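You operate a simulated robot arm through the tools that you are given. There is no shell and no other tool. Be economical: measure what you need, move in short steps, check, and stop when the job is done.

You run a simulated two-armed robot. Do the job below in one go: nothing can be reset, and whatever is moved stays where it is left.

## Task
Fold the checked cloth in half, shake the yellow pot, stand it on the cloth and take its lid off.
Fine: the pots on the short table; shake it closed till its paint is smooth; leave it open, ready for dipping a brush, the lid on the table; the other pot stays closed and unshaken.

Only the result counts: the job must be done as asked and must still hold three seconds after the hand-in. Knocking over, shifting, dropping, spilling or breaking anything else fails it. Lids that push on must go on centred and level and be pressed home; caps that screw on are set level and turned clockwise until they are tight. Flat cloth is picked up by pressing the open fingertips on it (5 to 10 N) and closing them slowly along it; thin cloth reads only 2 to 8 mm in the jaws.

## Robot
Two 7-joint arms with two-finger parallel grippers on one trunk, on a base that drives. Base frame: it is fixed to the floor where the robot stands at the start and does not move with it; the origin is under the middle of the robot, x ahead of it, y to its left, z up; the surface under the hand at the start is at about z = 760. Lengths are in mm, angles in degrees, forces in N, time in s.
The left shoulder is at the start at [20, 113, 1097], the right one opposite. With the tool pointing down near the work surface each hand reaches from about 240 to 600 mm from the robot's upright axis, wherever it stands, measured 20 degrees to its own side. Places, roughly: top of the short table [600, 0, 800]. Payload 1.57 kg a hand.
The TCP of each hand is the grasp point between the finger pads, 30 mm short of the fingertips. In the tool frame z runs along the fingers and y along their closing line. The gripper opens to 80 mm. The fingers are 17 mm wide and 12 mm thick; the gripper's body (40 by 82 mm) begins 80 mm behind the TCP.
Orientation is that of the tool frame in the base frame, as a unit quaternion [w, x, y, z]. With the fingers straight down and closing along the base's y, the tool's x points along the base's -x, its y along +y and its z along -z.

## Interface
- The arms move only by the tool play_rows. It takes "left_targets", "right_targets" or both (then of equal length, played together; a hand with none holds still); each is a list of rows, each a list of 3 entries, a list of its own where there are three numbers: the shift along the tool's x, y, z in units of 100 mm (1.0 is 100 mm), then the turn, a rotation vector about the tool's x, y, z in units of 90 degrees (1.0 is 90 degrees), then the finger opening in mm, from 0 to 80. In form: [[[tx, ty, tz], [ax, ay, az], claw], ...]. A call has 1 to 10 rows; each row is the pose to reach, as a shift and turn from the pose commanded when the call began, along the tool's axes at that moment. A call with a number of a shift or a turn outside -1 to 1 is refused whole. Each row takes 0.2 s and may step no farther than 50 mm and 8.6 degrees from the row before; otherwise, or with a gripper value out of range, the whole call is refused. Where a pose cannot be reached the arm comes as near as it can. A force on the tool above 40 N (or 10 N above the force at the start of the call, whichever is more), or a blocked arm, ends the call early, and 0.2 s more pass. The fingers move at their own pace (about 45 mm/s each) and stop on an object; they squeeze with about 23 N. The grip force told is the motor's: it shows also when the fingers shut on nothing. Time passes only in rows, and 0.2 s behind the last, so rows that repeat a pose let the fingers close. The reply holds the time, the measured pose of the TCP, the force on the tool along the base axes, the opening and the grip force, in the units named above and with some noise, with the torque about the TCP (base axes, N m) and any sound that the robot's microphone picked up, and new pictures: "show" is both (left out), scene, wrist or none (wrist: the cameras of the hands that moved).
- Cameras (640 x 400 px; columns grow to the right, rows downward): "scene" is now at [98.1, -17.2, 1217.7]; the picture's right is [-0.21, -0.98, 0.00], its down [-0.58, 0.12, -0.81] and it looks along [0.79, -0.17, -0.59] (base axes); focal length 214 px, centre (320, 200). "left" rides on the left gripper at [72, 7, -122] in its tool frame; the picture's right is [-0.09, 1.00, 0.00], its down [-0.84, -0.08, -0.54] and it looks along [-0.54, -0.05, 0.84] (tool axes); focal length 238 px, centre (320, 200). "right" rides on the right gripper at [72, -7, -122] in its tool frame; the picture's right is [0.09, 1.00, 0.00], its down [-0.84, 0.08, -0.54] and it looks along [-0.54, 0.05, 0.84] (tool axes); focal length 238 px, centre (320, 200). There is no depth. A picture from a camera that has moved, and an enlarged one, comes with that camera's place and axes in the base frame and with its lens.
- move_column(by): slides the trunk up (or, below 0, down) by that many mm; the arms and the scene camera ride with it, the base frame stays. It gives what a move gives, with no picture.
- roll_base(legs): drives the robot by 1 to 6 legs, each [ahead, left, turn to the left] in mm, mm and degrees, along the robot's own axes; the way and the turn of a leg run together, so that a leg with both is an arc; at most 1500 mm and 180 degrees a leg. The arms and the cameras ride along, it lands a little off, and it stops where it bumps. It gives what a move gives, and a new picture of the scene camera.
- aim_head(pan, tilt): turns the head with the scene camera to pan (to the left, within 80 degrees either way) and tilt (down, from -29 to 69), counted from straight ahead of the robot. It gives what a move gives, and a new picture of the scene camera.
- enlarge(camera, box): a new picture of the part [left, top, right, bottom] of that camera's present view, enlarged. It takes no simulated time.
- sign_off(): hands the job in; it is judged then, once.

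Work in short steps. Places have to be worked out from the pictures, the camera data and where the tool is seen: move nearer, look again, correct. Check each grasp and each placing, and mend what went wrong. You have 120 turns and 260 pictures in all, those below and enlarged ones among them. Open the grippers and draw the arms clear of the work before you hand the job in, unless the task says otherwise; then end with one line.

The tools are called after "Call:" as a command line: name --argument value ..., lists and objects as JSON in quotes. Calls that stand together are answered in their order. play_rows: Moves the arms, as the interface text tells. Its arguments: {"type":"object","properties":{"left_targets":{"type":"array","items":{"type":"array"}},"right_targets":{"type":"array","items":{"type":"array"}},"show":{"type":"string","enum":["both","scene","wrist","none"]}},"required":[]} The other tools are called the same way: move_column (by) slides the trunk up or down; roll_base (legs) drives the base; aim_head (pan, tilt) turns the head that bears the scene camera; enlarge (camera, box) takes an enlarged picture of a part of a camera's view; sign_off () hands the job in.

At the start:

```text
t: 0.0
left_ee_pos: [399.0, 31.3, 1090.2]
left_tcp_rot: [0.0, 0.0, 1.0, 0.0]
left_contact_force: [0.0, -0.1, 0.9]
left_moment: [0.01, 0.0, -0.04]
left_opening: 79.9
left_gripper_force: 0.1
right_ee_pos: [345.5, -306.5, 1093.9]
right_tcp_rot: [0.001, 0.0, 1.0, 0.0]
right_contact_force: [-1.0, -1.6, 0.6]
right_moment: [0.01, -0.03, 0.01]
right_opening: 80.3
right_gripper_force: 0.1
trunk travel left (down, up): [-150.0, 420.0]
robot x, y, heading: [-2.0, 1.2, -0.1]
head pan, tilt: [-11.9, 36.0]
```

scene: 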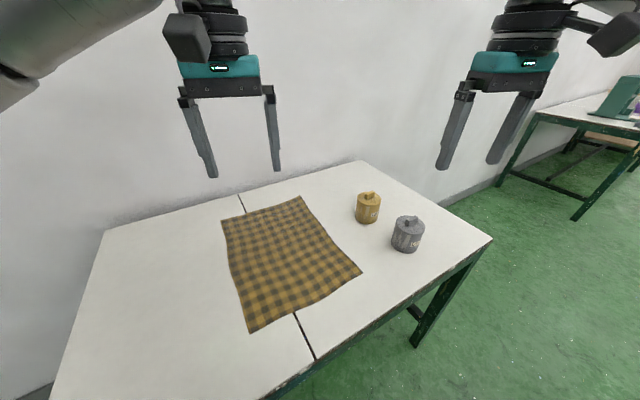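
right: 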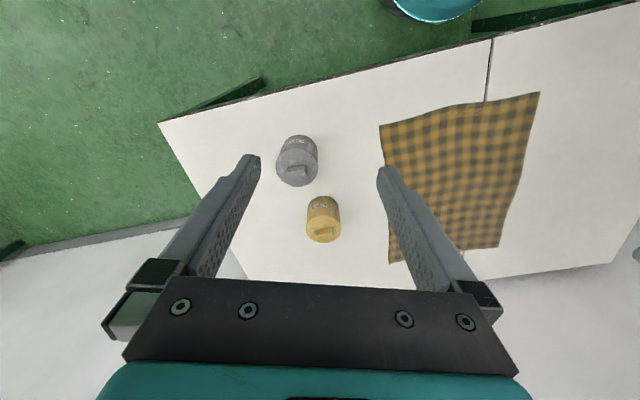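
left: 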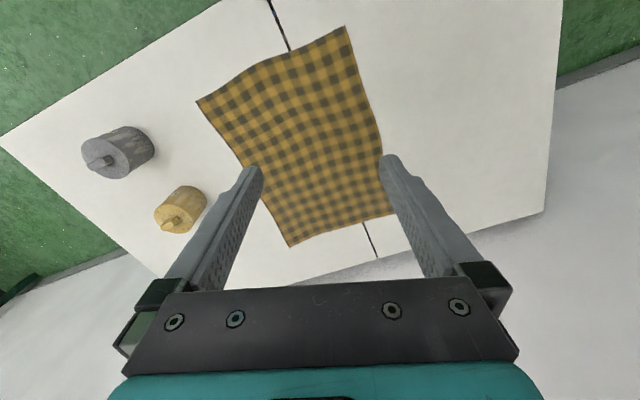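

I'll begin with closer looks at the pots and the cloth.

Call:
enlarge --camera "scene" --box '[320, 160, 480, 260]'

Call:
enlarge --camera "right" --box '[240, 100, 400, 260]'

Call:
enlarge --camera "scene" --box '[200, 180, 380, 340]'

```text
4.00 times, centred on (400, 210) of scene
camera zoom: at [98.1, -17.2, 1217.7], right [-0.21, -0.98, 0.0], down [-0.58, 0.12, -0.81], along [0.79, -0.17, -0.59], focal length 858 px, centre (0, 160)
```

zoom: 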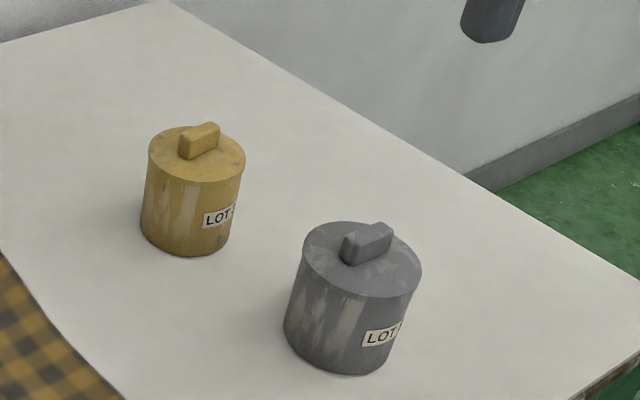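

```text
2.50 times, centred on (320, 180) of right
camera zoom: at [274.2, -313.8, 1216.5], right [-0.09, 1.0, 0.0], down [0.84, 0.08, 0.54], along [0.54, 0.05, -0.84], focal length 596 px, centre (320, 250)
```

zoom: 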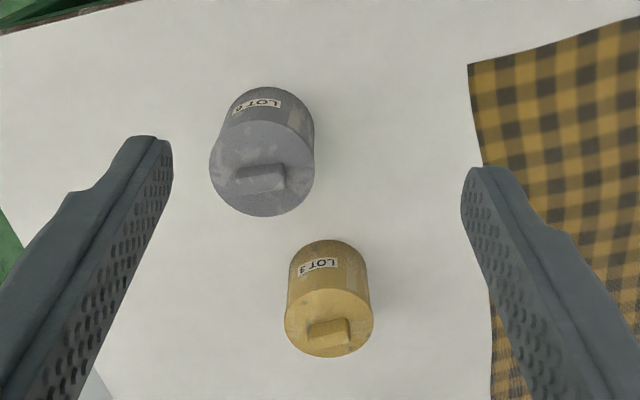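

```text
2.50 times, centred on (290, 260) of scene
camera zoom: at [98.1, -17.2, 1217.7], right [-0.21, -0.98, 0.0], down [-0.58, 0.12, -0.81], along [0.79, -0.17, -0.59], focal length 536 px, centre (395, 50)
```

zoom: 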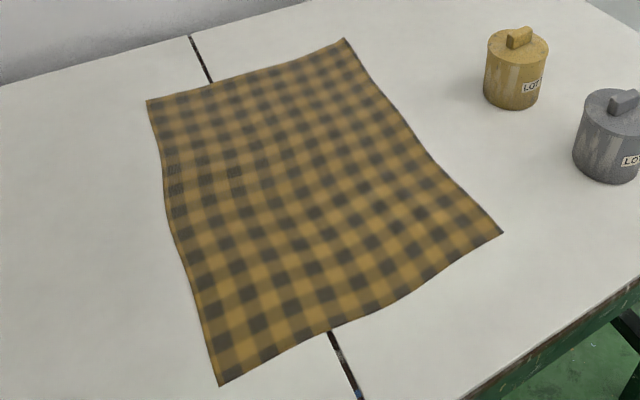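

Cloth is about 370×280 mm, its long axis heading ~16°, with far corners near (670,182) and (750,-85), beyond reach. I look down to see how much room there is between the base and the table edge.

Call:
aim_head --pan 0 --tilt 69

```text
t: 1.0
left_ee_pos: [398.9, 31.4, 1090.0]
left_tcp_rot: [0.0, -0.001, 1.0, 0.0]
left_contact_force: [-0.1, 0.2, -0.5]
left_moment: [0.0, -0.01, 0.01]
left_opening: 80.2
left_gripper_force: 0.1
right_ee_pos: [346.2, -306.8, 1093.2]
right_tcp_rot: [0.0, 0.0, 1.0, 0.0]
right_contact_force: [-0.2, -0.1, 0.4]
right_moment: [-0.01, 0.03, 0.0]
right_opening: 79.6
right_gripper_force: 0.0
trunk travel left (down, up): [-150.0, 420.0]
robot x, y, heading: [1.4, -2.4, 0.3]
head pan, tilt: [0.0, 68.8]
camera scene: at [68.5, 0.9, 1175.6], right [0.0, -1.0, 0.0], down [-0.93, 0.0, -0.36], along [0.36, 0.0, -0.93], focal length 214 px, centre (320, 200)
```

scene: 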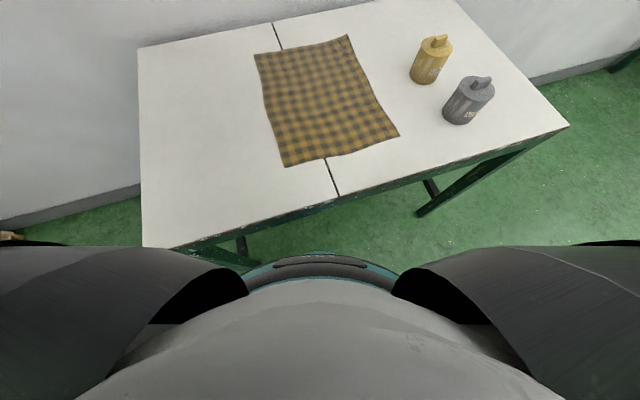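

The table's front edge runs at about 16°, roughly 220 mm ahead, and the base looks low enough to slip under it. I turn square to the table, slide in line with the cloth, and look again.

Call:
roll_base --legs '[[0, 0, 16], [30, -149, 0]]'

```text
t: 3.3
left_ee_pos: [444.4, 8.5, 1091.7]
left_tcp_rot: [0.0, -0.14, 0.99, -0.001]
left_contact_force: [0.1, -1.0, 0.4]
left_moment: [0.02, -0.01, -0.02]
left_opening: 80.1
left_gripper_force: 0.1
right_ee_pos: [487.5, -332.4, 1093.5]
right_tcp_rot: [0.0, -0.139, 0.99, 0.001]
right_contact_force: [0.8, 0.5, 0.1]
right_moment: [0.01, 0.03, -0.01]
right_opening: 80.0
right_gripper_force: 0.1
trunk travel left (down, up): [-150.0, 420.0]
robot x, y, heading: [72.9, -131.0, 16.3]
head pan, tilt: [0.0, 68.8]
camera scene: at [135.3, -113.8, 1175.6], right [0.28, -0.96, 0.0], down [-0.9, -0.26, -0.36], along [0.35, 0.1, -0.93], focal length 214 px, centre (320, 200)
```

scene: 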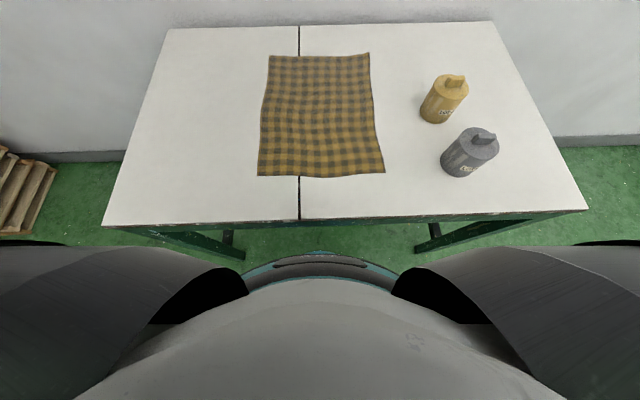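

Now square to the table with the cloth centred: far edge ~665 and near edge ~285 ahead of me, the table edge at ~185. I creep forward 40 mm and check clearance.

Call:
roll_base --legs '[[40, 0, 0]]'

Call:
enlarge --camera "scene" --box '[220, 190, 420, 300]'

```text
t: 4.2
left_ee_pos: [484.0, 18.4, 1090.2]
left_tcp_rot: [0.0, -0.14, 0.99, 0.0]
left_contact_force: [-0.2, 0.1, -0.2]
left_moment: [-0.02, 0.02, -0.02]
left_opening: 79.9
left_gripper_force: 0.0
right_ee_pos: [526.6, -321.4, 1094.1]
right_tcp_rot: [0.0, -0.139, 0.99, -0.001]
right_contact_force: [0.2, 1.2, 0.2]
right_moment: [0.02, 0.02, 0.02]
right_opening: 80.3
right_gripper_force: 0.0
trunk travel left (down, up): [-150.0, 420.0]
robot x, y, heading: [104.8, -123.1, 16.1]
head pan, tilt: [0.0, 68.8]
camera scene: at [174.3, -102.0, 1175.5], right [0.28, -0.96, 0.0], down [-0.9, -0.26, -0.36], along [0.35, 0.1, -0.93], focal length 214 px, centre (320, 200)
```

scene: 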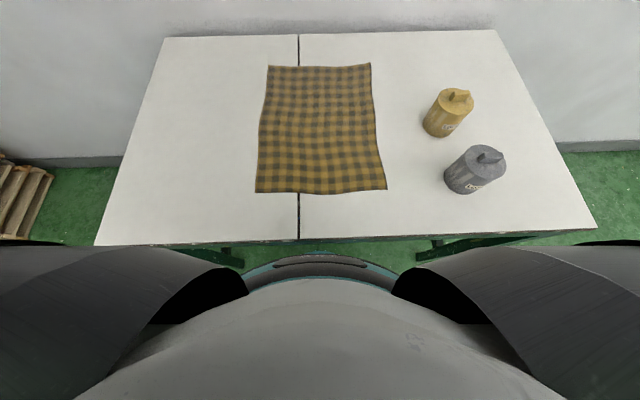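

```text
3.20 times, centred on (320, 245) of scene
camera zoom: at [174.3, -102.0, 1175.5], right [0.28, -0.96, 0.0], down [-0.9, -0.26, -0.36], along [0.35, 0.1, -0.93], focal length 686 px, centre (320, 56)
```

zoom: 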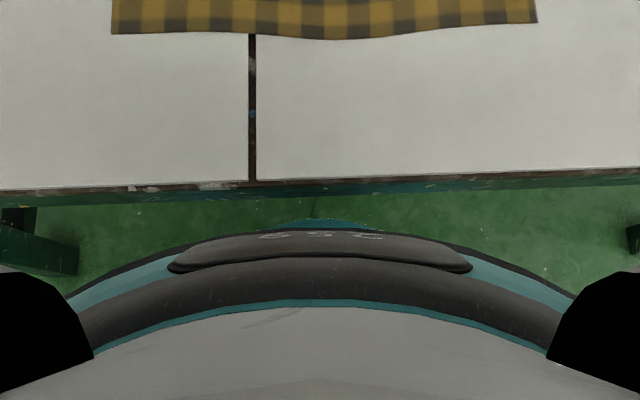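

I can't tell whether the ring is part of the torso (at table height) or the low base. Raising the trunk will settle it: a base ring would change in the picture.

Call:
move_column --by 60

Call:
enlarge --camera "scene" --box '[220, 190, 420, 300]'

```text
t: 5.2
left_ee_pos: [482.1, 19.5, 1149.9]
left_tcp_rot: [0.0, -0.14, 0.99, 0.0]
left_contact_force: [-0.5, -0.5, 0.6]
left_moment: [-0.01, 0.01, 0.0]
left_opening: 80.0
left_gripper_force: 0.0
right_ee_pos: [524.9, -320.5, 1153.4]
right_tcp_rot: [0.0, -0.139, 0.99, -0.001]
right_contact_force: [-0.4, -0.9, 0.4]
right_moment: [0.03, -0.01, 0.01]
right_opening: 80.2
right_gripper_force: 0.0
trunk travel left (down, up): [-210.0, 360.0]
robot x, y, heading: [108.9, -119.2, 16.0]
head pan, tilt: [0.0, 68.8]
```

```text
3.20 times, centred on (320, 245) of scene
camera zoom: at [173.8, -102.2, 1235.6], right [0.28, -0.96, 0.0], down [-0.9, -0.26, -0.36], along [0.35, 0.1, -0.93], focal length 686 px, centre (320, 56)
```

zoom: 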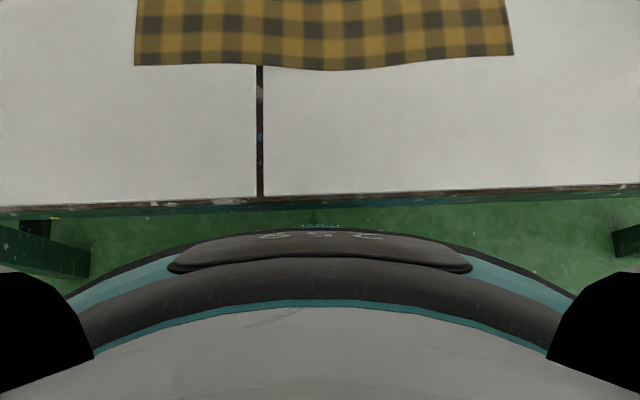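

The black ring rides with the trunk (front ~90 mm ahead of the axis), and the base sits low, so there's room. I drive 30 mm more and bring the trunk back down.

Call:
roll_base --legs '[[30, 0, 0]]'

Call:
move_column --by -60

Call:
aim_head --pan 0 --tilt 50

```text
t: 6.0
left_ee_pos: [513.4, 28.6, 1150.3]
left_tcp_rot: [0.001, -0.139, 0.99, 0.0]
left_contact_force: [0.9, 0.2, -0.2]
left_moment: [-0.02, 0.06, 0.03]
left_opening: 80.1
left_gripper_force: 0.1
right_ee_pos: [554.6, -312.0, 1152.7]
right_tcp_rot: [0.0, -0.14, 0.99, 0.0]
right_contact_force: [0.6, 1.1, -0.2]
right_moment: [-0.02, 0.07, 0.02]
right_opening: 79.8
right_gripper_force: 0.0
trunk travel left (down, up): [-210.0, 360.0]
robot x, y, heading: [136.9, -111.2, 15.9]
head pan, tilt: [0.0, 68.8]
camera scene: at [203.7, -93.6, 1235.5], right [0.28, -0.96, 0.0], down [-0.9, -0.26, -0.36], along [0.35, 0.1, -0.93], focal length 214 px, centre (320, 200)
```

scene: 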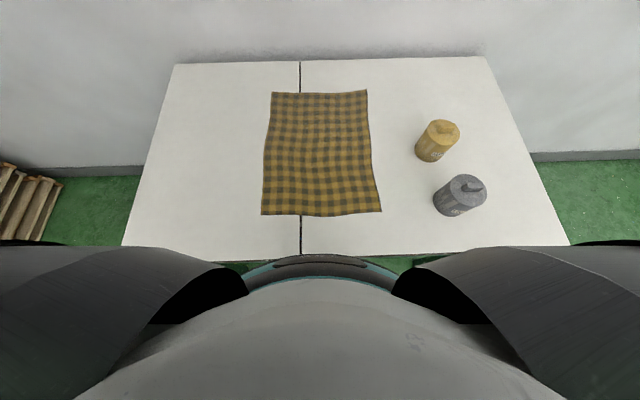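

```text
t: 7.0
left_ee_pos: [512.6, 26.7, 1090.8]
left_tcp_rot: [0.0, -0.14, 0.99, 0.0]
left_contact_force: [0.1, 0.7, 0.1]
left_moment: [0.0, 0.01, 0.02]
left_opening: 80.0
left_gripper_force: 0.1
right_ee_pos: [554.4, -311.9, 1094.2]
right_tcp_rot: [0.0, -0.14, 0.99, 0.0]
right_contact_force: [0.7, 0.9, 0.5]
right_moment: [-0.01, 0.04, 0.03]
right_opening: 80.1
right_gripper_force: 0.0
trunk travel left (down, up): [-150.0, 420.0]
robot x, y, heading: [136.9, -113.5, 16.0]
head pan, tilt: [0.0, 68.8]
```

```text
t: 7.8
left_ee_pos: [512.8, 27.0, 1090.5]
left_tcp_rot: [0.001, -0.139, 0.99, 0.0]
left_contact_force: [0.5, 0.6, -0.2]
left_moment: [-0.01, -0.03, 0.0]
left_opening: 79.6
left_gripper_force: 0.0
right_ee_pos: [553.7, -311.4, 1093.5]
right_tcp_rot: [0.0, -0.139, 0.99, -0.001]
right_contact_force: [-0.3, -0.7, 0.9]
right_moment: [0.0, 0.01, 0.0]
right_opening: 79.8
right_gripper_force: 0.0
trunk travel left (down, up): [-150.0, 420.0]
robot x, y, heading: [137.9, -114.4, 16.2]
head pan, tilt: [0.0, 50.0]
camera scene: at [222.9, -88.0, 1197.5], right [0.28, -0.96, 0.0], down [-0.74, -0.21, -0.64], along [0.62, 0.18, -0.77], focal length 214 px, centre (320, 200)
```

scene: 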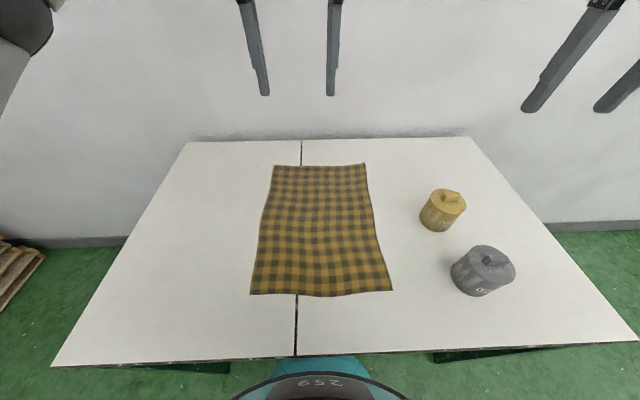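

All is in view; in my own frame (axis at (137,-113), heading 16°) the cloth's far corners are at (594,145) and (608,-137), the near ones at (218,136) and (225,-142). I bring both hands over the far corners at height.

Call:
play_rows --left_targets '[[[-0.23, 0.1, 0.2], [0, 0, 0], 40], [[-0.46, 0.2, 0.4], [0, 0, 0], 40], [[-0.69, 0.3, 0.6], [0, 0, 0], 40], [[-0.92, 0.42, 0.8], [0, 0, 0], 40]]' --right_targets '[[[-0.25, 0.25, 0.1], [0, 0, 0], 40], [[-0.5, 0.5, 0.2], [0, 0, 0], 40], [[-0.75, 0.75, 0.3], [0, 0, 0], 40], [[-1, 1, 0.5], [0, 0, 0], 40]]' --show "none"

Call:
play_rows --left_targets '[[[-0.23, 0.1, 0.2], [0, 0, 0], 30], [[-0.46, 0.2, 0.4], [0, 0, 0], 30], [[-0.69, 0.3, 0.6], [0, 0, 0], 30], [[-0.92, 0.43, 0.9], [0, 0, 0], 30]]' --right_targets '[[[-0.25, 0.25, 0.1], [0, 0, 0], 30], [[-0.5, 0.5, 0.4], [0, 0, 0], 30], [[-0.75, 0.75, 0.7], [0, 0, 0], 30], [[-1, 0.99, 1], [0, 0, 0], 30]]' --show "none"

Call:
play_rows --left_targets '[[[0, 0, 0.2], [0, 0, 0], 30], [[0, 0, 0.4], [0, 0, 0], 30]]' --right_targets '[[[-0.26, 0, 0.3], [0, 0, 0], 30], [[-0.52, 0, 0.6], [0, 0, 0], 30]]'

```text
t: 8.8
left_ee_pos: [589.6, 94.0, 1009.8]
left_tcp_rot: [0.0, -0.14, 0.99, 0.001]
left_contact_force: [-0.2, 0.4, -0.4]
left_moment: [0.01, -0.03, -0.01]
left_opening: 39.8
left_gripper_force: 0.0
right_ee_pos: [623.9, -187.6, 1043.6]
right_tcp_rot: [0.0, -0.14, 0.99, 0.0]
right_contact_force: [0.5, -0.1, 0.1]
right_moment: [0.02, -0.01, 0.0]
right_opening: 40.0
right_gripper_force: 0.0
trunk travel left (down, up): [-150.0, 420.0]
robot x, y, heading: [138.0, -111.2, 15.8]
head pan, tilt: [0.0, 50.0]
```

```text
t: 9.8
left_ee_pos: [658.8, 165.9, 919.9]
left_tcp_rot: [0.0, -0.139, 0.99, 0.001]
left_contact_force: [-0.2, 0.9, -0.3]
left_moment: [-0.04, 0.01, 0.04]
left_opening: 30.0
left_gripper_force: 0.2
left hand out of reach, approached as far as the arm can: row 4
right_ee_pos: [692.7, -61.8, 941.6]
right_tcp_rot: [0.0, -0.14, 0.99, -0.001]
right_contact_force: [-0.1, 1.8, -0.5]
right_moment: [-0.1, -0.03, 0.01]
right_opening: 30.1
right_gripper_force: 0.1
trunk travel left (down, up): [-150.0, 420.0]
robot x, y, heading: [137.6, -114.1, 15.9]
head pan, tilt: [0.0, 50.0]
```

```text
t: 10.4
left_ee_pos: [659.4, 161.7, 880.5]
left_tcp_rot: [0.0, -0.139, 0.99, 0.0]
left_contact_force: [0.7, -0.6, 0.0]
left_moment: [0.03, 0.01, -0.03]
left_opening: 29.8
left_gripper_force: 0.1
right_ee_pos: [722.7, -60.1, 881.5]
right_tcp_rot: [-0.001, -0.14, 0.99, 0.0]
right_contact_force: [1.0, 0.2, -0.1]
right_moment: [0.02, 0.07, 0.01]
right_opening: 29.9
right_gripper_force: 0.1
right hand out of reach, approached as far as the arm can: row 2
trunk travel left (down, up): [-150.0, 420.0]
robot x, y, heading: [137.1, -110.2, 15.8]
head pan, tilt: [0.0, 50.0]
camera scene: at [223.6, -88.8, 1197.5], right [0.28, -0.96, 0.0], down [-0.74, -0.21, -0.64], along [0.62, 0.18, -0.77], focal length 214 px, centre (320, 200)
camera right: at [655.3, -86.0, 1005.0], right [-0.36, 0.93, 0.0], down [0.78, 0.31, 0.54], along [0.5, 0.2, -0.84], focal length 238 px, centre (320, 200)
camera left: at [588.9, 147.2, 1002.9], right [-0.19, 0.98, 0.0], down [0.83, 0.16, 0.54], along [0.53, 0.1, -0.84], focal length 238 px, centre (320, 200)
```

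scene: 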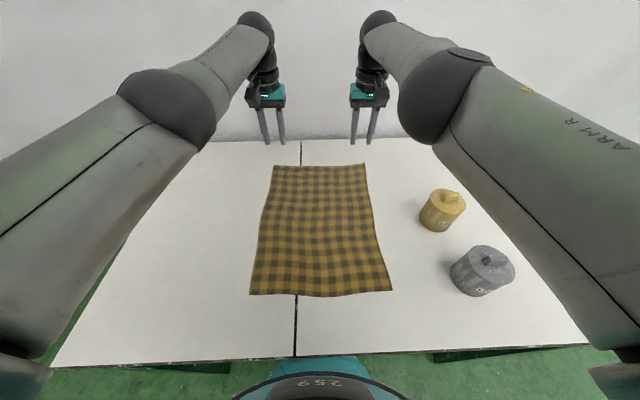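
right: 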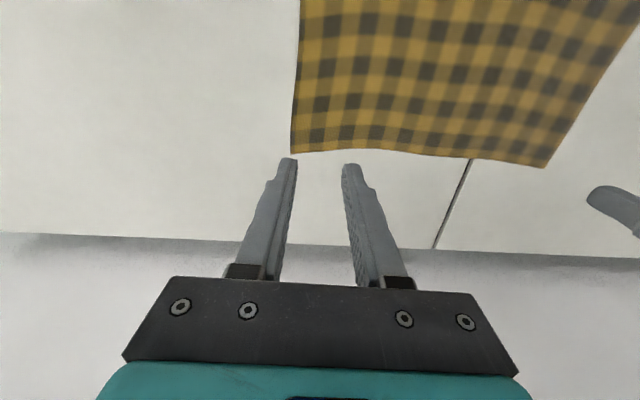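
left: 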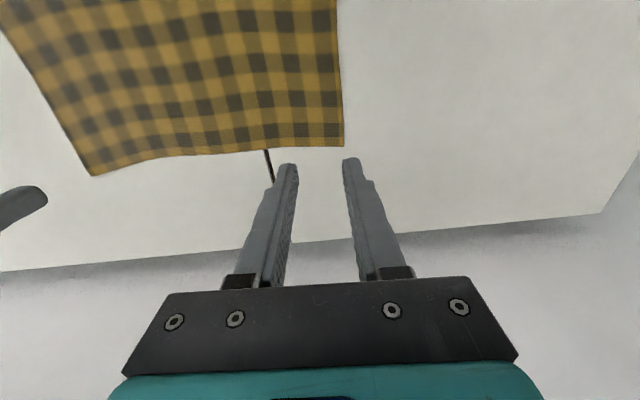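

Hands are at the far corners but at the edge of reach, the fingertips about 15 mm short of ideal on the right. Tilting the tools ~8° outward gains reach.

Call:
play_rows --left_targets '[[[0, 0, 0.1], [0, -0.045, 0], 30], [[0, 0, 0.3], [0, -0.09, 0], 30]]' --right_targets '[[[0, 0, 0.1], [0, -0.045, 0], 30], [[0, 0, 0.3], [0, -0.09, 0], 30]]' --show "wrist"

```text
t: 11.0
left_ee_pos: [658.5, 162.8, 849.8]
left_tcp_rot: [0.071, -0.14, 0.988, 0.009]
left_contact_force: [-0.2, 0.6, -0.3]
left_moment: [-0.03, -0.03, -0.03]
left_opening: 30.1
left_gripper_force: 0.1
right_ee_pos: [721.0, -60.1, 853.2]
right_tcp_rot: [0.07, -0.136, 0.988, 0.009]
right_contact_force: [-1.1, -0.1, 0.6]
right_moment: [0.0, -0.02, 0.01]
right_opening: 29.9
right_gripper_force: 0.1
right hand out of reach, approached as far as the arm can: row 1
trunk travel left (down, up): [-150.0, 420.0]
robot x, y, heading: [137.6, -111.2, 15.8]
head pan, tilt: [0.0, 50.0]
camera right: at [639.0, -90.9, 965.0], right [-0.36, 0.93, -0.01], down [0.7, 0.28, 0.66], along [0.62, 0.23, -0.76], focal length 238 px, centre (320, 200)
camera left: at [572.3, 144.1, 961.7], right [-0.19, 0.98, 0.01], down [0.74, 0.13, 0.66], along [0.64, 0.13, -0.75], focal length 238 px, centre (320, 200)
```

right: 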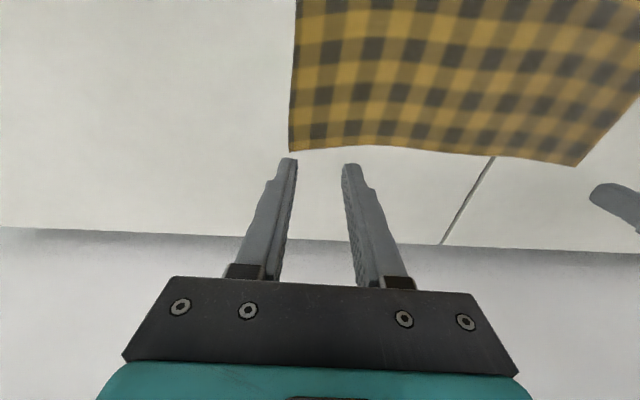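
left: 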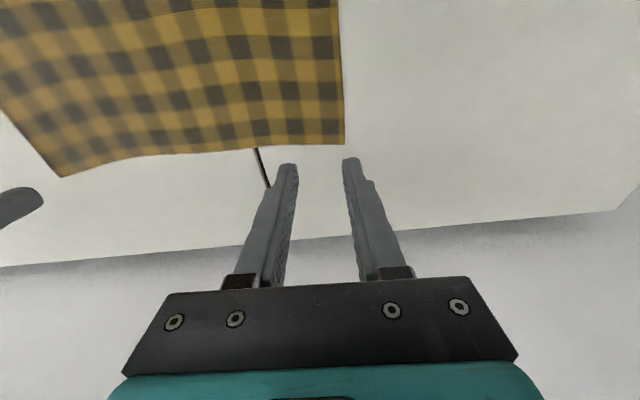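

Tilt worked. I shift to about 10 mm inside the edge and descend to ~10 mm above the cloth.

Call:
play_rows --left_targets '[[[0.01, -0.03, 0.25], [0, 0, 0], 30], [[0.02, -0.06, 0.5], [0, 0, 0], 30]]' --right_targets '[[[-0.04, 0.02, 0.27], [0, 0, 0], 30], [[-0.08, 0.04, 0.53], [0, 0, 0], 30]]'

```text
t: 11.6
left_ee_pos: [666.1, 157.5, 800.4]
left_tcp_rot: [0.07, -0.14, 0.988, 0.01]
left_contact_force: [-0.9, -0.2, -0.5]
left_moment: [-0.02, 0.01, 0.03]
left_opening: 30.0
left_gripper_force: 0.0
right_ee_pos: [735.2, -51.9, 802.5]
right_tcp_rot: [0.07, -0.139, 0.988, 0.01]
right_contact_force: [0.7, 0.7, -0.5]
right_moment: [0.03, 0.0, -0.01]
right_opening: 29.8
right_gripper_force: 0.1
trunk travel left (down, up): [-150.0, 420.0]
robot x, y, heading: [141.6, -113.6, 16.3]
head pan, tilt: [0.0, 50.0]
camera scene: at [223.2, -88.0, 1197.5], right [0.28, -0.96, 0.0], down [-0.74, -0.21, -0.64], along [0.62, 0.18, -0.77], focal length 214 px, centre (320, 200)
camera right: at [652.7, -82.6, 914.2], right [-0.36, 0.93, -0.01], down [0.7, 0.28, 0.66], along [0.61, 0.23, -0.76], focal length 238 px, centre (320, 200)
camera left: at [579.8, 139.0, 911.4], right [-0.19, 0.98, 0.01], down [0.74, 0.13, 0.65], along [0.64, 0.13, -0.76], focal length 238 px, centre (320, 200)
```

scene: 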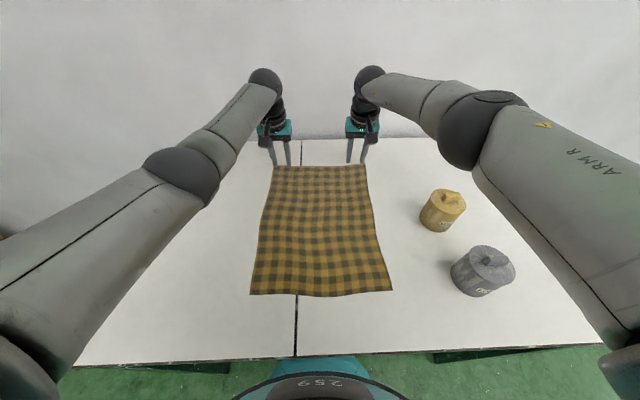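
right: 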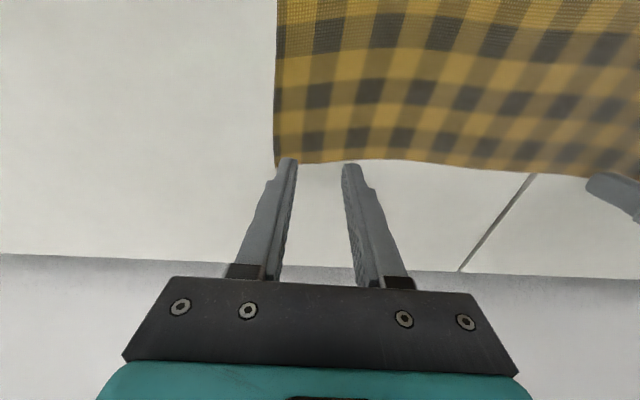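
left: 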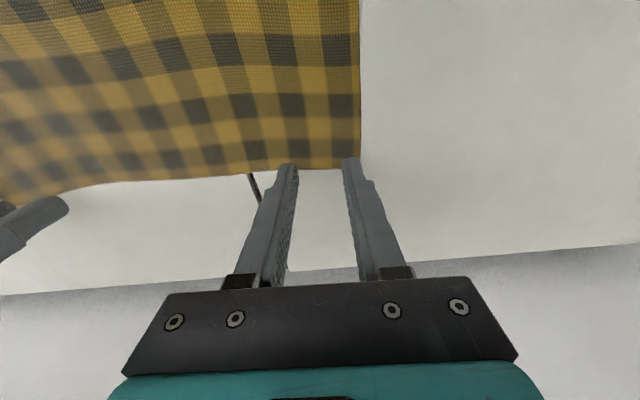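

Tips are just at the edge, ~10 mm above the table. I draw back 6 mm and creep down, feeling for the surface.

Call:
play_rows --left_targets '[[[0.07, -0.03, 0.05], [0, 0, 0], 30], [[0.07, -0.03, 0.08], [0, 0, 0], 30], [[0.07, -0.03, 0.1], [0, 0, 0], 30]]' --right_targets '[[[0.08, 0.0, 0.06], [0, 0, 0], 30], [[0.08, 0.0, 0.1], [0, 0, 0], 30], [[0.08, 0.0, 0.12], [0, 0, 0], 30]]' --show "none"

```text
t: 12.4
left_ee_pos: [660.9, 153.0, 792.3]
left_tcp_rot: [0.072, -0.14, 0.987, 0.01]
left_contact_force: [-1.4, -0.9, 9.1]
left_moment: [0.15, 0.08, 0.03]
left_opening: 29.9
left_gripper_force: 0.1
right_ee_pos: [729.1, -53.6, 791.7]
right_tcp_rot: [0.071, -0.139, 0.988, 0.011]
right_contact_force: [-1.1, -1.7, 11.4]
right_moment: [-0.06, 0.13, -0.02]
right_opening: 30.0
right_gripper_force: 0.1
trunk travel left (down, up): [-150.0, 420.0]
robot x, y, heading: [139.2, -113.0, 15.8]
head pan, tilt: [0.0, 50.0]
```

Contact at 9 N left, 11 N right. I close the fingers slowly along the cloth.

Call:
play_rows --left_targets '[[[0, 0, 0], [0, 0, 0], 27], [[0, 0, 0], [0, 0, 0], 24], [[0, 0, 0], [0, 0, 0], 21], [[0, 0, 0], [0, 0, 0], 18], [[0, 0, 0], [0, 0, 0], 15], [[0, 0, 0], [0, 0, 0], 12], [[0, 0, 0], [0, 0, 0], 9], [[0, 0, 0], [0, 0, 0], 6], [[0, 0, 0], [0, 0, 0], 3], [[0, 0, 0], [0, 0, 0], 0]]' --right_targets '[[[0, 0, -0.003], [0, 0, 0], 27], [[0, 0, -0.003], [0, 0, 0], 24], [[0, 0, -0.003], [0, 0, 0], 21], [[0, 0, -0.003], [0, 0, 0], 18], [[0, 0, -0.003], [0, 0, 0], 15], [[0, 0, -0.003], [0, 0, 0], 12], [[0, 0, -0.003], [0, 0, 0], 9], [[0, 0, -0.003], [0, 0, 0], 6], [[0, 0, -0.003], [0, 0, 0], 3], [[0, 0, -0.003], [0, 0, 0], 0]]'

```text
t: 14.6
left_ee_pos: [660.8, 152.3, 792.0]
left_tcp_rot: [0.073, -0.139, 0.988, 0.008]
left_contact_force: [2.4, -8.2, 16.8]
left_moment: [-0.19, 0.0, -0.01]
left_opening: 2.0
left_gripper_force: 22.9
right_ee_pos: [728.9, -52.0, 791.8]
right_tcp_rot: [0.071, -0.14, 0.987, 0.012]
right_contact_force: [-3.3, 8.5, 17.5]
right_moment: [0.26, 0.12, -0.02]
right_opening: 2.4
right_gripper_force: 22.2
trunk travel left (down, up): [-150.0, 420.0]
robot x, y, heading: [140.3, -115.5, 16.1]
head pan, tilt: [0.0, 50.0]
camera scene: at [220.4, -88.7, 1197.8], right [0.28, -0.96, 0.0], down [-0.73, -0.21, -0.64], along [0.62, 0.18, -0.76], focal length 214 px, centre (320, 200)
camera right: at [644.6, -84.0, 903.3], right [-0.36, 0.93, -0.01], down [0.7, 0.28, 0.66], along [0.62, 0.23, -0.75], focal length 238 px, centre (320, 200)
camera left: at [573.4, 133.4, 902.8], right [-0.19, 0.98, 0.01], down [0.74, 0.13, 0.66], along [0.65, 0.13, -0.75], focal length 238 px, centre (320, 200)
```

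scene: 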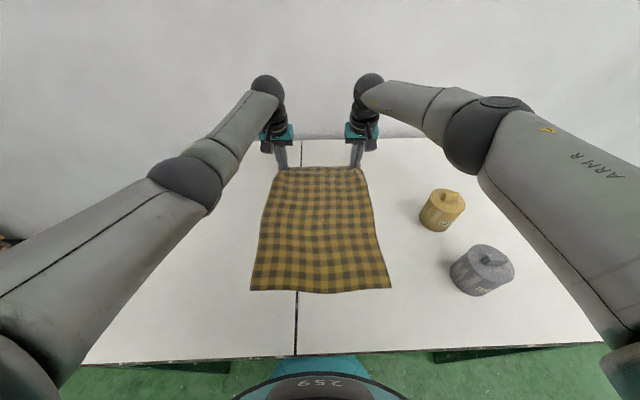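
right: 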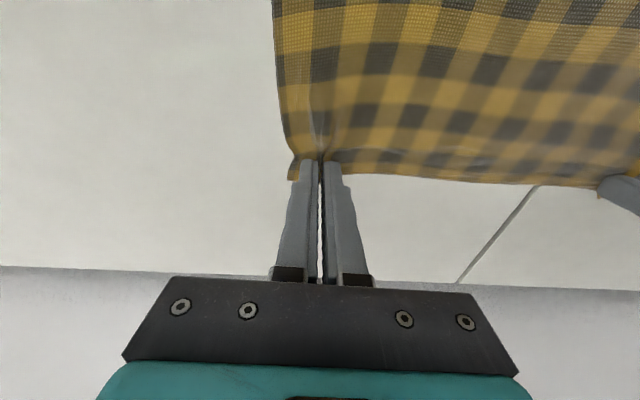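
left: 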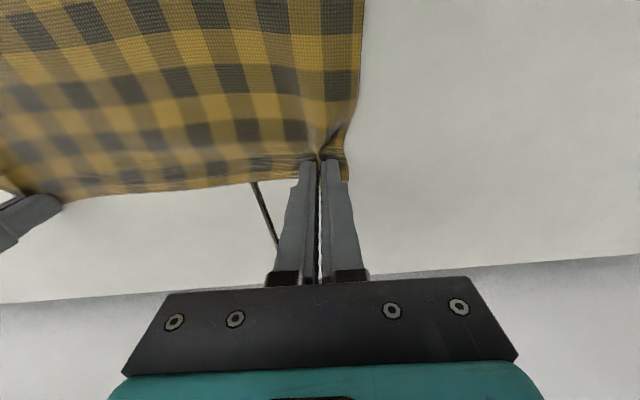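

Both hands hold cloth (2.0 and 2.4 mm). I start the fold with a slow arc up and toward me, straightening the tools.

Call:
play_rows --left_targets '[[[-0.013, 0, -0.196], [0, 0.018, 0], 0], [[0.004, 0, -0.392], [0, 0.036, 0], 0], [[0.05, 0, -0.587], [0, 0.054, 0], 0], [[0.126, 0, -0.775], [0, 0.072, 0], 0], [[0.229, 0, -0.954], [0, 0.09, 0], 0]]' --right_targets '[[[-0.013, 0, -0.196], [0, 0.018, 0], 0], [[0.004, 0, -0.392], [0, 0.036, 0], 0], [[0.05, 0, -0.587], [0, 0.054, 0], 0], [[0.126, 0, -0.775], [0, 0.072, 0], 0], [[0.229, 0, -0.954], [0, 0.09, 0], 0]]' --show "scene"

```text
t: 15.8
left_ee_pos: [625.9, 141.2, 880.7]
left_tcp_rot: [0.0, -0.139, 0.99, -0.001]
left_contact_force: [4.1, -12.3, 0.6]
left_moment: [-0.41, -0.15, 0.1]
left_opening: 1.8
left_gripper_force: 23.2
right_ee_pos: [695.4, -63.4, 881.4]
right_tcp_rot: [0.0, -0.139, 0.99, 0.001]
right_contact_force: [-4.1, 13.0, -0.1]
right_moment: [0.38, 0.12, -0.07]
right_opening: 2.4
right_gripper_force: 23.2
trunk travel left (down, up): [-150.0, 420.0]
robot x, y, heading: [136.8, -112.9, 15.9]
head pan, tilt: [0.0, 50.0]
camera scene: at [222.8, -88.1, 1197.6], right [0.28, -0.96, 0.0], down [-0.74, -0.21, -0.64], along [0.62, 0.18, -0.77], focal length 214 px, centre (320, 200)
```

scene: 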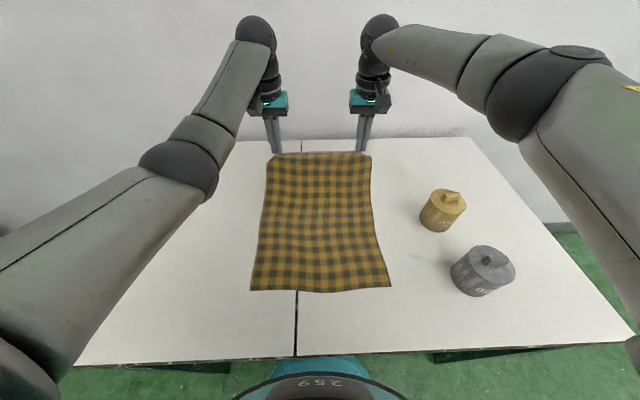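

Side tension between the hands is ~13 N from the gathering; I ease each hand 10 mm inward while continuing the arc.

Call:
play_rows --left_targets '[[[0.15, -0.04, -0.147], [0, 0.02, 0], 0], [[0.32, -0.08, -0.28], [0, 0.04, 0], 0], [[0.51, -0.1, -0.39], [0, 0.06, 0], 0], [[0.71, -0.1, -0.47], [0, 0.08, 0], 0], [[0.93, -0.1, -0.53], [0, 0.1, 0], 0]]' --right_targets '[[[0.15, 0.04, -0.147], [0, 0.02, 0], 0], [[0.32, 0.08, -0.28], [0, 0.04, 0], 0], [[0.51, 0.1, -0.39], [0, 0.06, 0], 0], [[0.71, 0.1, -0.47], [0, 0.08, 0], 0], [[0.93, 0.1, -0.53], [0, 0.1, 0], 0]]' --show "scene"

```text
t: 17.0
left_ee_pos: [540.4, 106.6, 934.4]
left_tcp_rot: [-0.078, -0.14, 0.987, -0.012]
left_contact_force: [0.8, 0.2, -0.9]
left_moment: [-0.01, 0.01, -0.01]
left_opening: 1.8
left_gripper_force: 22.5
right_ee_pos: [601.8, -78.6, 933.6]
right_tcp_rot: [-0.078, -0.139, 0.987, -0.011]
right_contact_force: [0.6, 0.1, -0.2]
right_moment: [-0.02, -0.02, 0.02]
right_opening: 2.0
right_gripper_force: 23.0
trunk travel left (down, up): [-150.0, 420.0]
robot x, y, heading: [138.4, -115.1, 16.3]
head pan, tilt: [0.0, 50.0]
camera scene: at [222.8, -88.1, 1197.6], right [0.28, -0.96, 0.0], down [-0.74, -0.21, -0.64], along [0.62, 0.18, -0.77], focal length 214 px, centre (320, 200)
```

scene: 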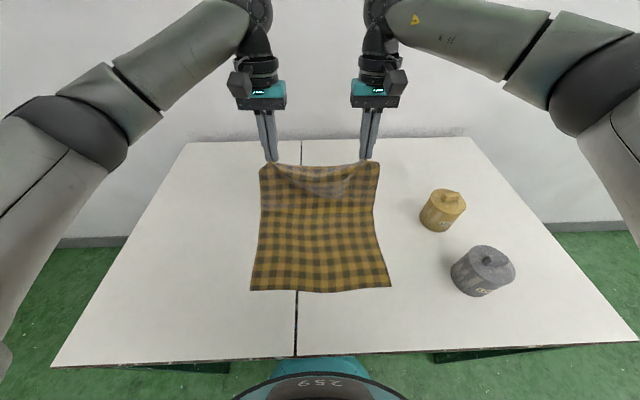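

Tension is gone. I keep carrying the edge over toward the near edge.

Call:
play_rows --left_targets '[[[0.243, 0.02, 0], [0, 0.02, 0], 0], [[0.482, 0.04, 0.025], [0, 0.05, 0], 0], [[0.718, 0.05, 0.073], [0, 0.07, 0], 0], [[0.939, 0.05, 0.148], [0, 0.1, 0], 0]]' --right_targets '[[[0.243, -0.02, 0], [0, 0.02, 0], 0], [[0.482, -0.04, 0.025], [0, 0.05, 0], 0], [[0.718, -0.05, 0.073], [0, 0.07, 0], 0], [[0.939, -0.05, 0.148], [0, 0.1, 0], 0]]' --show "scene"

```text
t: 18.0
left_ee_pos: [446.8, 86.4, 933.2]
left_tcp_rot: [-0.156, -0.137, 0.978, -0.021]
left_contact_force: [1.1, -1.3, 0.3]
left_moment: [-0.03, 0.0, 0.01]
left_opening: 2.1
left_gripper_force: 23.3
right_ee_pos: [511.1, -110.1, 933.3]
right_tcp_rot: [-0.155, -0.138, 0.978, -0.022]
right_contact_force: [0.4, 1.4, 0.1]
right_moment: [0.05, -0.04, -0.04]
right_opening: 2.3
right_gripper_force: 23.1
trunk travel left (down, up): [-150.0, 420.0]
robot x, y, heading: [138.1, -115.8, 16.0]
head pan, tilt: [0.0, 50.0]
camera scene: at [222.8, -88.1, 1197.6], right [0.28, -0.96, 0.0], down [-0.74, -0.21, -0.64], along [0.62, 0.18, -0.77], focal length 214 px, centre (320, 200)
```

scene: 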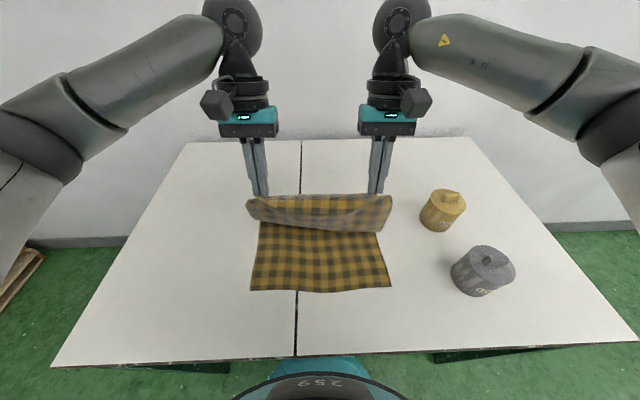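

The fold is forming well. I carry on forward and down toward the near edge.

Call:
play_rows --left_targets '[[[0.162, 0, 0.115], [0, 0, 0], 0], [[0.324, 0, 0.231], [0, 0, 0], 0], [[0.44, 0, 0.39], [0, 0, 0], 0], [[0.558, 0, 0.549], [0, 0, 0], 0], [[0.63, 0, 0.73], [0, 0, 0], 0], [[0.702, 0, 0.912], [0, 0, 0], 0]]' --right_targets '[[[0.162, 0, 0.115], [0, 0, 0], 0], [[0.324, 0, 0.231], [0, 0, 0], 0], [[0.44, 0, 0.39], [0, 0, 0], 0], [[0.558, 0, 0.549], [0, 0, 0], 0], [[0.63, 0, 0.73], [0, 0, 0], 0], [[0.702, 0, 0.912], [0, 0, 0], 0]]'

```text
t: 19.4
left_ee_pos: [357.0, 60.1, 868.6]
left_tcp_rot: [-0.155, -0.138, 0.978, -0.022]
left_contact_force: [0.6, -1.6, -0.4]
left_moment: [-0.04, 0.01, 0.0]
left_opening: 1.9
left_gripper_force: 22.7
right_ee_pos: [421.9, -137.4, 869.8]
right_tcp_rot: [-0.155, -0.137, 0.978, -0.022]
right_contact_force: [-1.2, 2.9, 0.5]
right_moment: [0.03, 0.01, -0.04]
right_opening: 2.2
right_gripper_force: 23.2
trunk travel left (down, up): [-150.0, 420.0]
robot x, y, heading: [136.0, -113.2, 16.1]
head pan, tilt: [0.0, 50.0]
camera scene: at [222.9, -88.0, 1197.6], right [0.28, -0.96, 0.0], down [-0.74, -0.21, -0.64], along [0.62, 0.18, -0.77], focal length 214 px, centre (320, 200)
camera right: at [393.8, -152.6, 1008.0], right [-0.36, 0.93, 0.03], down [0.9, 0.34, 0.26], along [0.23, 0.12, -0.97], focal length 238 px, centre (320, 200)
camera left: at [325.0, 58.0, 1007.4], right [-0.19, 0.98, -0.03], down [0.95, 0.19, 0.26], along [0.26, 0.02, -0.97], focal length 238 px, centre (320, 200)
```

scene: 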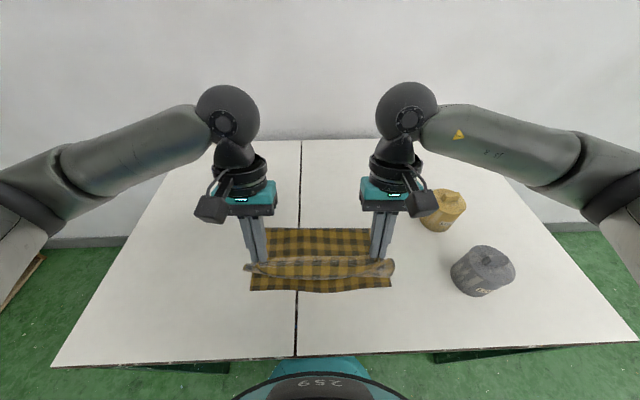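
right: 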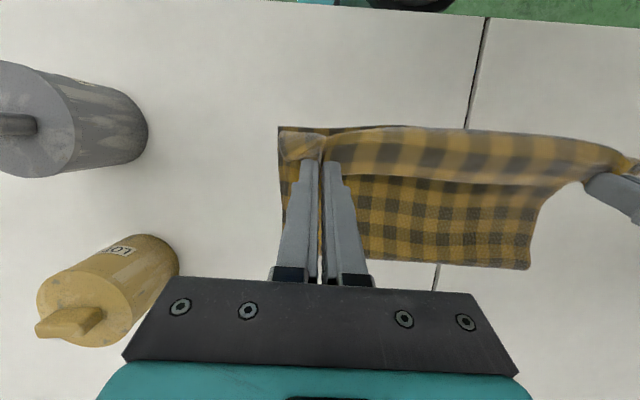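
left: 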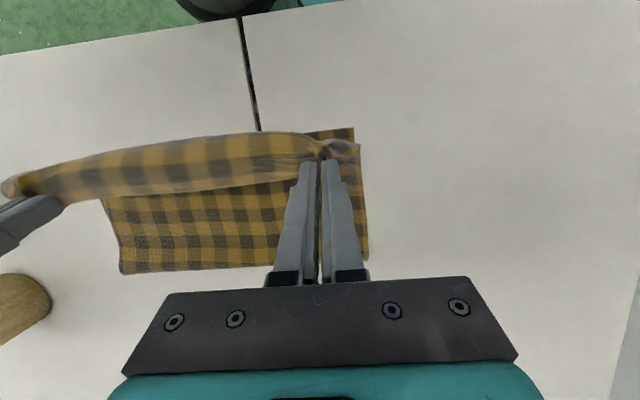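

The crease landed at ~368 rather than the cloth's middle (~410) because my arc was too slack. I lift back up over the middle to retension the cloth, then will bring it down on a true circle.

Call:
play_rows --left_targets '[[[-0.2, 0, -0.22], [0, 0, 0], 0], [[-0.4, 0, -0.44], [0, 0, 0], 0], [[-0.6, 0, -0.67], [0, 0, 0], 0]]' --right_targets '[[[-0.2, 0, -0.22], [0, 0, 0], 0], [[-0.4, 0, -0.44], [0, 0, 0], 0], [[-0.6, 0, -0.67], [0, 0, 0], 0]]' --show "none"

Call:
play_rows --left_targets '[[[-0.2, 0, -0.22], [0, 0, 0], 0], [[-0.4, 0, -0.44], [0, 0, 0], 0], [[-0.6, 0, -0.69], [0, 0, 0], 0], [[-0.6, 0, -0.69], [0, 0, 0], 0]]' --right_targets '[[[-0.2, 0, -0.22], [0, 0, 0], 0], [[-0.4, 0, -0.44], [0, 0, 0], 0], [[-0.6, 0, -0.69], [0, 0, 0], 0], [[-0.6, 0, -0.69], [0, 0, 0], 0]]' --show "scene"

```text
t: 20.2
left_ee_pos: [430.7, 82.4, 912.6]
left_tcp_rot: [-0.154, -0.138, 0.978, -0.022]
left_contact_force: [0.8, -1.1, 0.1]
left_moment: [-0.04, 0.0, 0.01]
left_opening: 1.8
left_gripper_force: 23.2
right_ee_pos: [496.9, -116.0, 913.0]
right_tcp_rot: [-0.155, -0.138, 0.978, -0.022]
right_contact_force: [-0.8, 1.6, 0.9]
right_moment: [0.03, 0.06, -0.04]
right_opening: 2.4
right_gripper_force: 22.9
trunk travel left (down, up): [-150.0, 420.0]
robot x, y, heading: [133.7, -115.4, 15.8]
head pan, tilt: [0.0, 50.0]
```

```text
t: 21.2
left_ee_pos: [507.1, 103.5, 962.3]
left_tcp_rot: [-0.156, -0.137, 0.978, -0.022]
left_contact_force: [-0.1, -0.9, 0.1]
left_moment: [-0.03, -0.02, 0.04]
left_opening: 1.9
left_gripper_force: 23.2
right_ee_pos: [571.0, -94.5, 961.6]
right_tcp_rot: [-0.155, -0.138, 0.978, -0.021]
right_contact_force: [0.3, 1.7, -0.2]
right_moment: [0.03, -0.05, -0.04]
right_opening: 2.2
right_gripper_force: 23.5
trunk travel left (down, up): [-150.0, 420.0]
robot x, y, heading: [139.2, -115.1, 16.3]
head pan, tilt: [0.0, 50.0]
camera scene: at [223.0, -88.0, 1197.5], right [0.28, -0.96, 0.0], down [-0.74, -0.21, -0.64], along [0.62, 0.18, -0.77], focal length 214 px, centre (320, 200)
```

scene: 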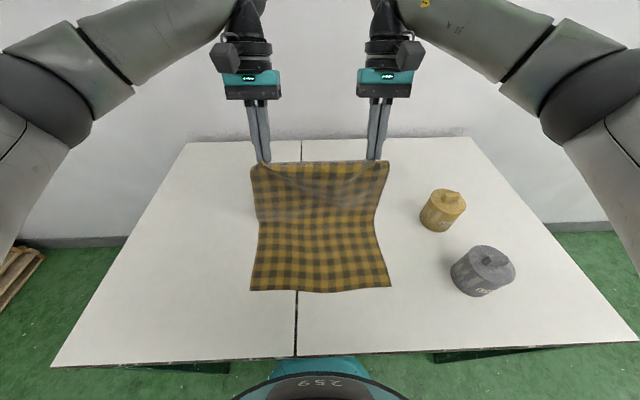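

Retensioned, with the lift-off line at about 400. I raise a touch more, then descend on a circle about the middle line.

Call:
play_rows --left_targets '[[[-0.058, 0, -0.082], [0, 0, 0], 0], [[0.05, 0, 0], [0, 0, 0], 0], [[0.187, 0, 0.071], [0, 0, 0], 0], [[0.39, 0, 0.19], [0, 0, 0], 0], [[0.568, 0, 0.321], [0, 0, 0], 0], [[0.737, 0, 0.481], [0, 0, 0], 0], [[0.92, 0, 0.72], [0, 0, 0], 0]]' --right_targets '[[[-0.058, 0, -0.082], [0, 0, 0], 0], [[0.05, 0, 0], [0, 0, 0], 0], [[0.187, 0, 0.071], [0, 0, 0], 0], [[0.39, 0, 0.19], [0, 0, 0], 0], [[0.568, 0, 0.321], [0, 0, 0], 0], [[0.737, 0, 0.481], [0, 0, 0], 0], [[0.92, 0, 0.72], [0, 0, 0], 0]]' --show "scene"

```text
t: 22.8
left_ee_pos: [399.3, 73.5, 921.3]
left_tcp_rot: [-0.153, -0.138, 0.978, -0.022]
left_contact_force: [1.4, -0.6, 0.0]
left_moment: [-0.02, -0.02, 0.0]
left_opening: 1.6
left_gripper_force: 23.3
right_ee_pos: [465.9, -124.4, 921.1]
right_tcp_rot: [-0.155, -0.136, 0.978, -0.021]
right_contact_force: [-0.9, 1.3, -0.8]
right_moment: [0.03, -0.02, 0.0]
right_opening: 2.1
right_gripper_force: 23.4
trunk travel left (down, up): [-150.0, 420.0]
robot x, y, heading: [135.5, -111.5, 16.1]
head pan, tilt: [0.0, 50.0]
camera scene: at [222.8, -88.1, 1197.6], right [0.28, -0.96, 0.0], down [-0.74, -0.21, -0.64], along [0.62, 0.18, -0.77], focal length 214 px, centre (320, 200)
```

scene: 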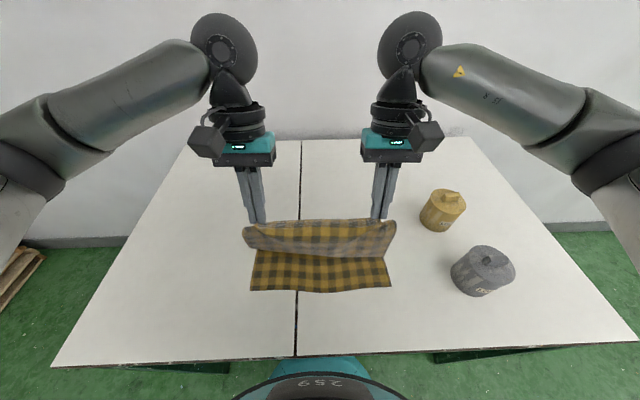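

The limp cloth hangs vertically, so a high circle drags the crease along; the right path is a straight 45° line from above the middle down to the near edge. I go back up and follow that line.

Call:
play_rows --left_targets '[[[-0.25, 0, -0.2], [0, 0, 0], 0], [[-0.5, 0, -0.4], [0, 0, 0], 0], [[-0.75, 0, -0.6], [0, 0, 0], 0], [[-0.98, 0, -0.77], [0, 0, 0], 0], [[-0.98, 0, -0.77], [0, 0, 0], 0]]' --right_targets '[[[-0.25, 0, -0.2], [0, 0, 0], 0], [[-0.5, 0, -0.4], [0, 0, 0], 0], [[-0.75, 0, -0.6], [0, 0, 0], 0], [[-0.98, 0, -0.77], [0, 0, 0], 0], [[-0.98, 0, -0.77], [0, 0, 0], 0]]' --show "none"

Call:
play_rows --left_targets '[[[0.12, 0, 0.24], [0, 0, 0], 0], [[0.25, 0, 0.48], [0, 0, 0], 0], [[0.38, 0, 0.71], [0, 0, 0], 0], [[0.51, 0, 0.95], [0, 0, 0], 0]]' --right_targets '[[[0.12, 0, 0.24], [0, 0, 0], 0], [[0.25, 0, 0.48], [0, 0, 0], 0], [[0.38, 0, 0.71], [0, 0, 0], 0], [[0.51, 0, 0.95], [0, 0, 0], 0]]' --show "scene"

```text
t: 24.0
left_ee_pos: [512.8, 105.7, 964.6]
left_tcp_rot: [-0.154, -0.138, 0.978, -0.022]
left_contact_force: [0.5, -1.2, -0.4]
left_moment: [-0.06, -0.06, 0.0]
left_opening: 1.9
left_gripper_force: 22.8
right_ee_pos: [579.0, -91.4, 963.9]
right_tcp_rot: [-0.155, -0.137, 0.978, -0.021]
right_contact_force: [-0.6, 1.8, 0.5]
right_moment: [0.02, 0.0, -0.01]
right_opening: 2.2
right_gripper_force: 22.7
trunk travel left (down, up): [-150.0, 420.0]
robot x, y, heading: [138.3, -112.9, 16.2]
head pan, tilt: [0.0, 50.0]
```

```text
t: 25.0
left_ee_pos: [436.9, 83.9, 888.2]
left_tcp_rot: [-0.154, -0.138, 0.978, -0.022]
left_contact_force: [0.5, -2.0, 0.4]
left_moment: [-0.07, -0.02, 0.02]
left_opening: 1.7
left_gripper_force: 23.0
right_ee_pos: [502.5, -113.8, 890.0]
right_tcp_rot: [-0.154, -0.137, 0.978, -0.021]
right_contact_force: [-0.4, 2.0, -0.3]
right_moment: [0.07, 0.02, -0.01]
right_opening: 2.1
right_gripper_force: 23.2
trunk travel left (down, up): [-150.0, 420.0]
robot x, y, heading: [137.6, -113.1, 16.2]
head pan, tilt: [0.0, 50.0]
camera scene: at [222.9, -88.1, 1197.6], right [0.28, -0.96, 0.0], down [-0.74, -0.21, -0.64], along [0.62, 0.18, -0.77], focal length 214 px, centre (320, 200)
```

scene: 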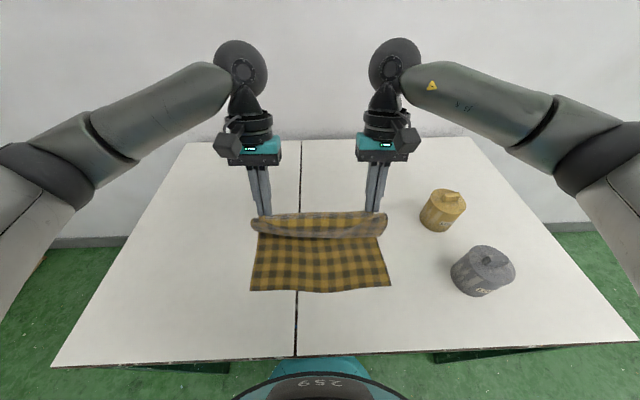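

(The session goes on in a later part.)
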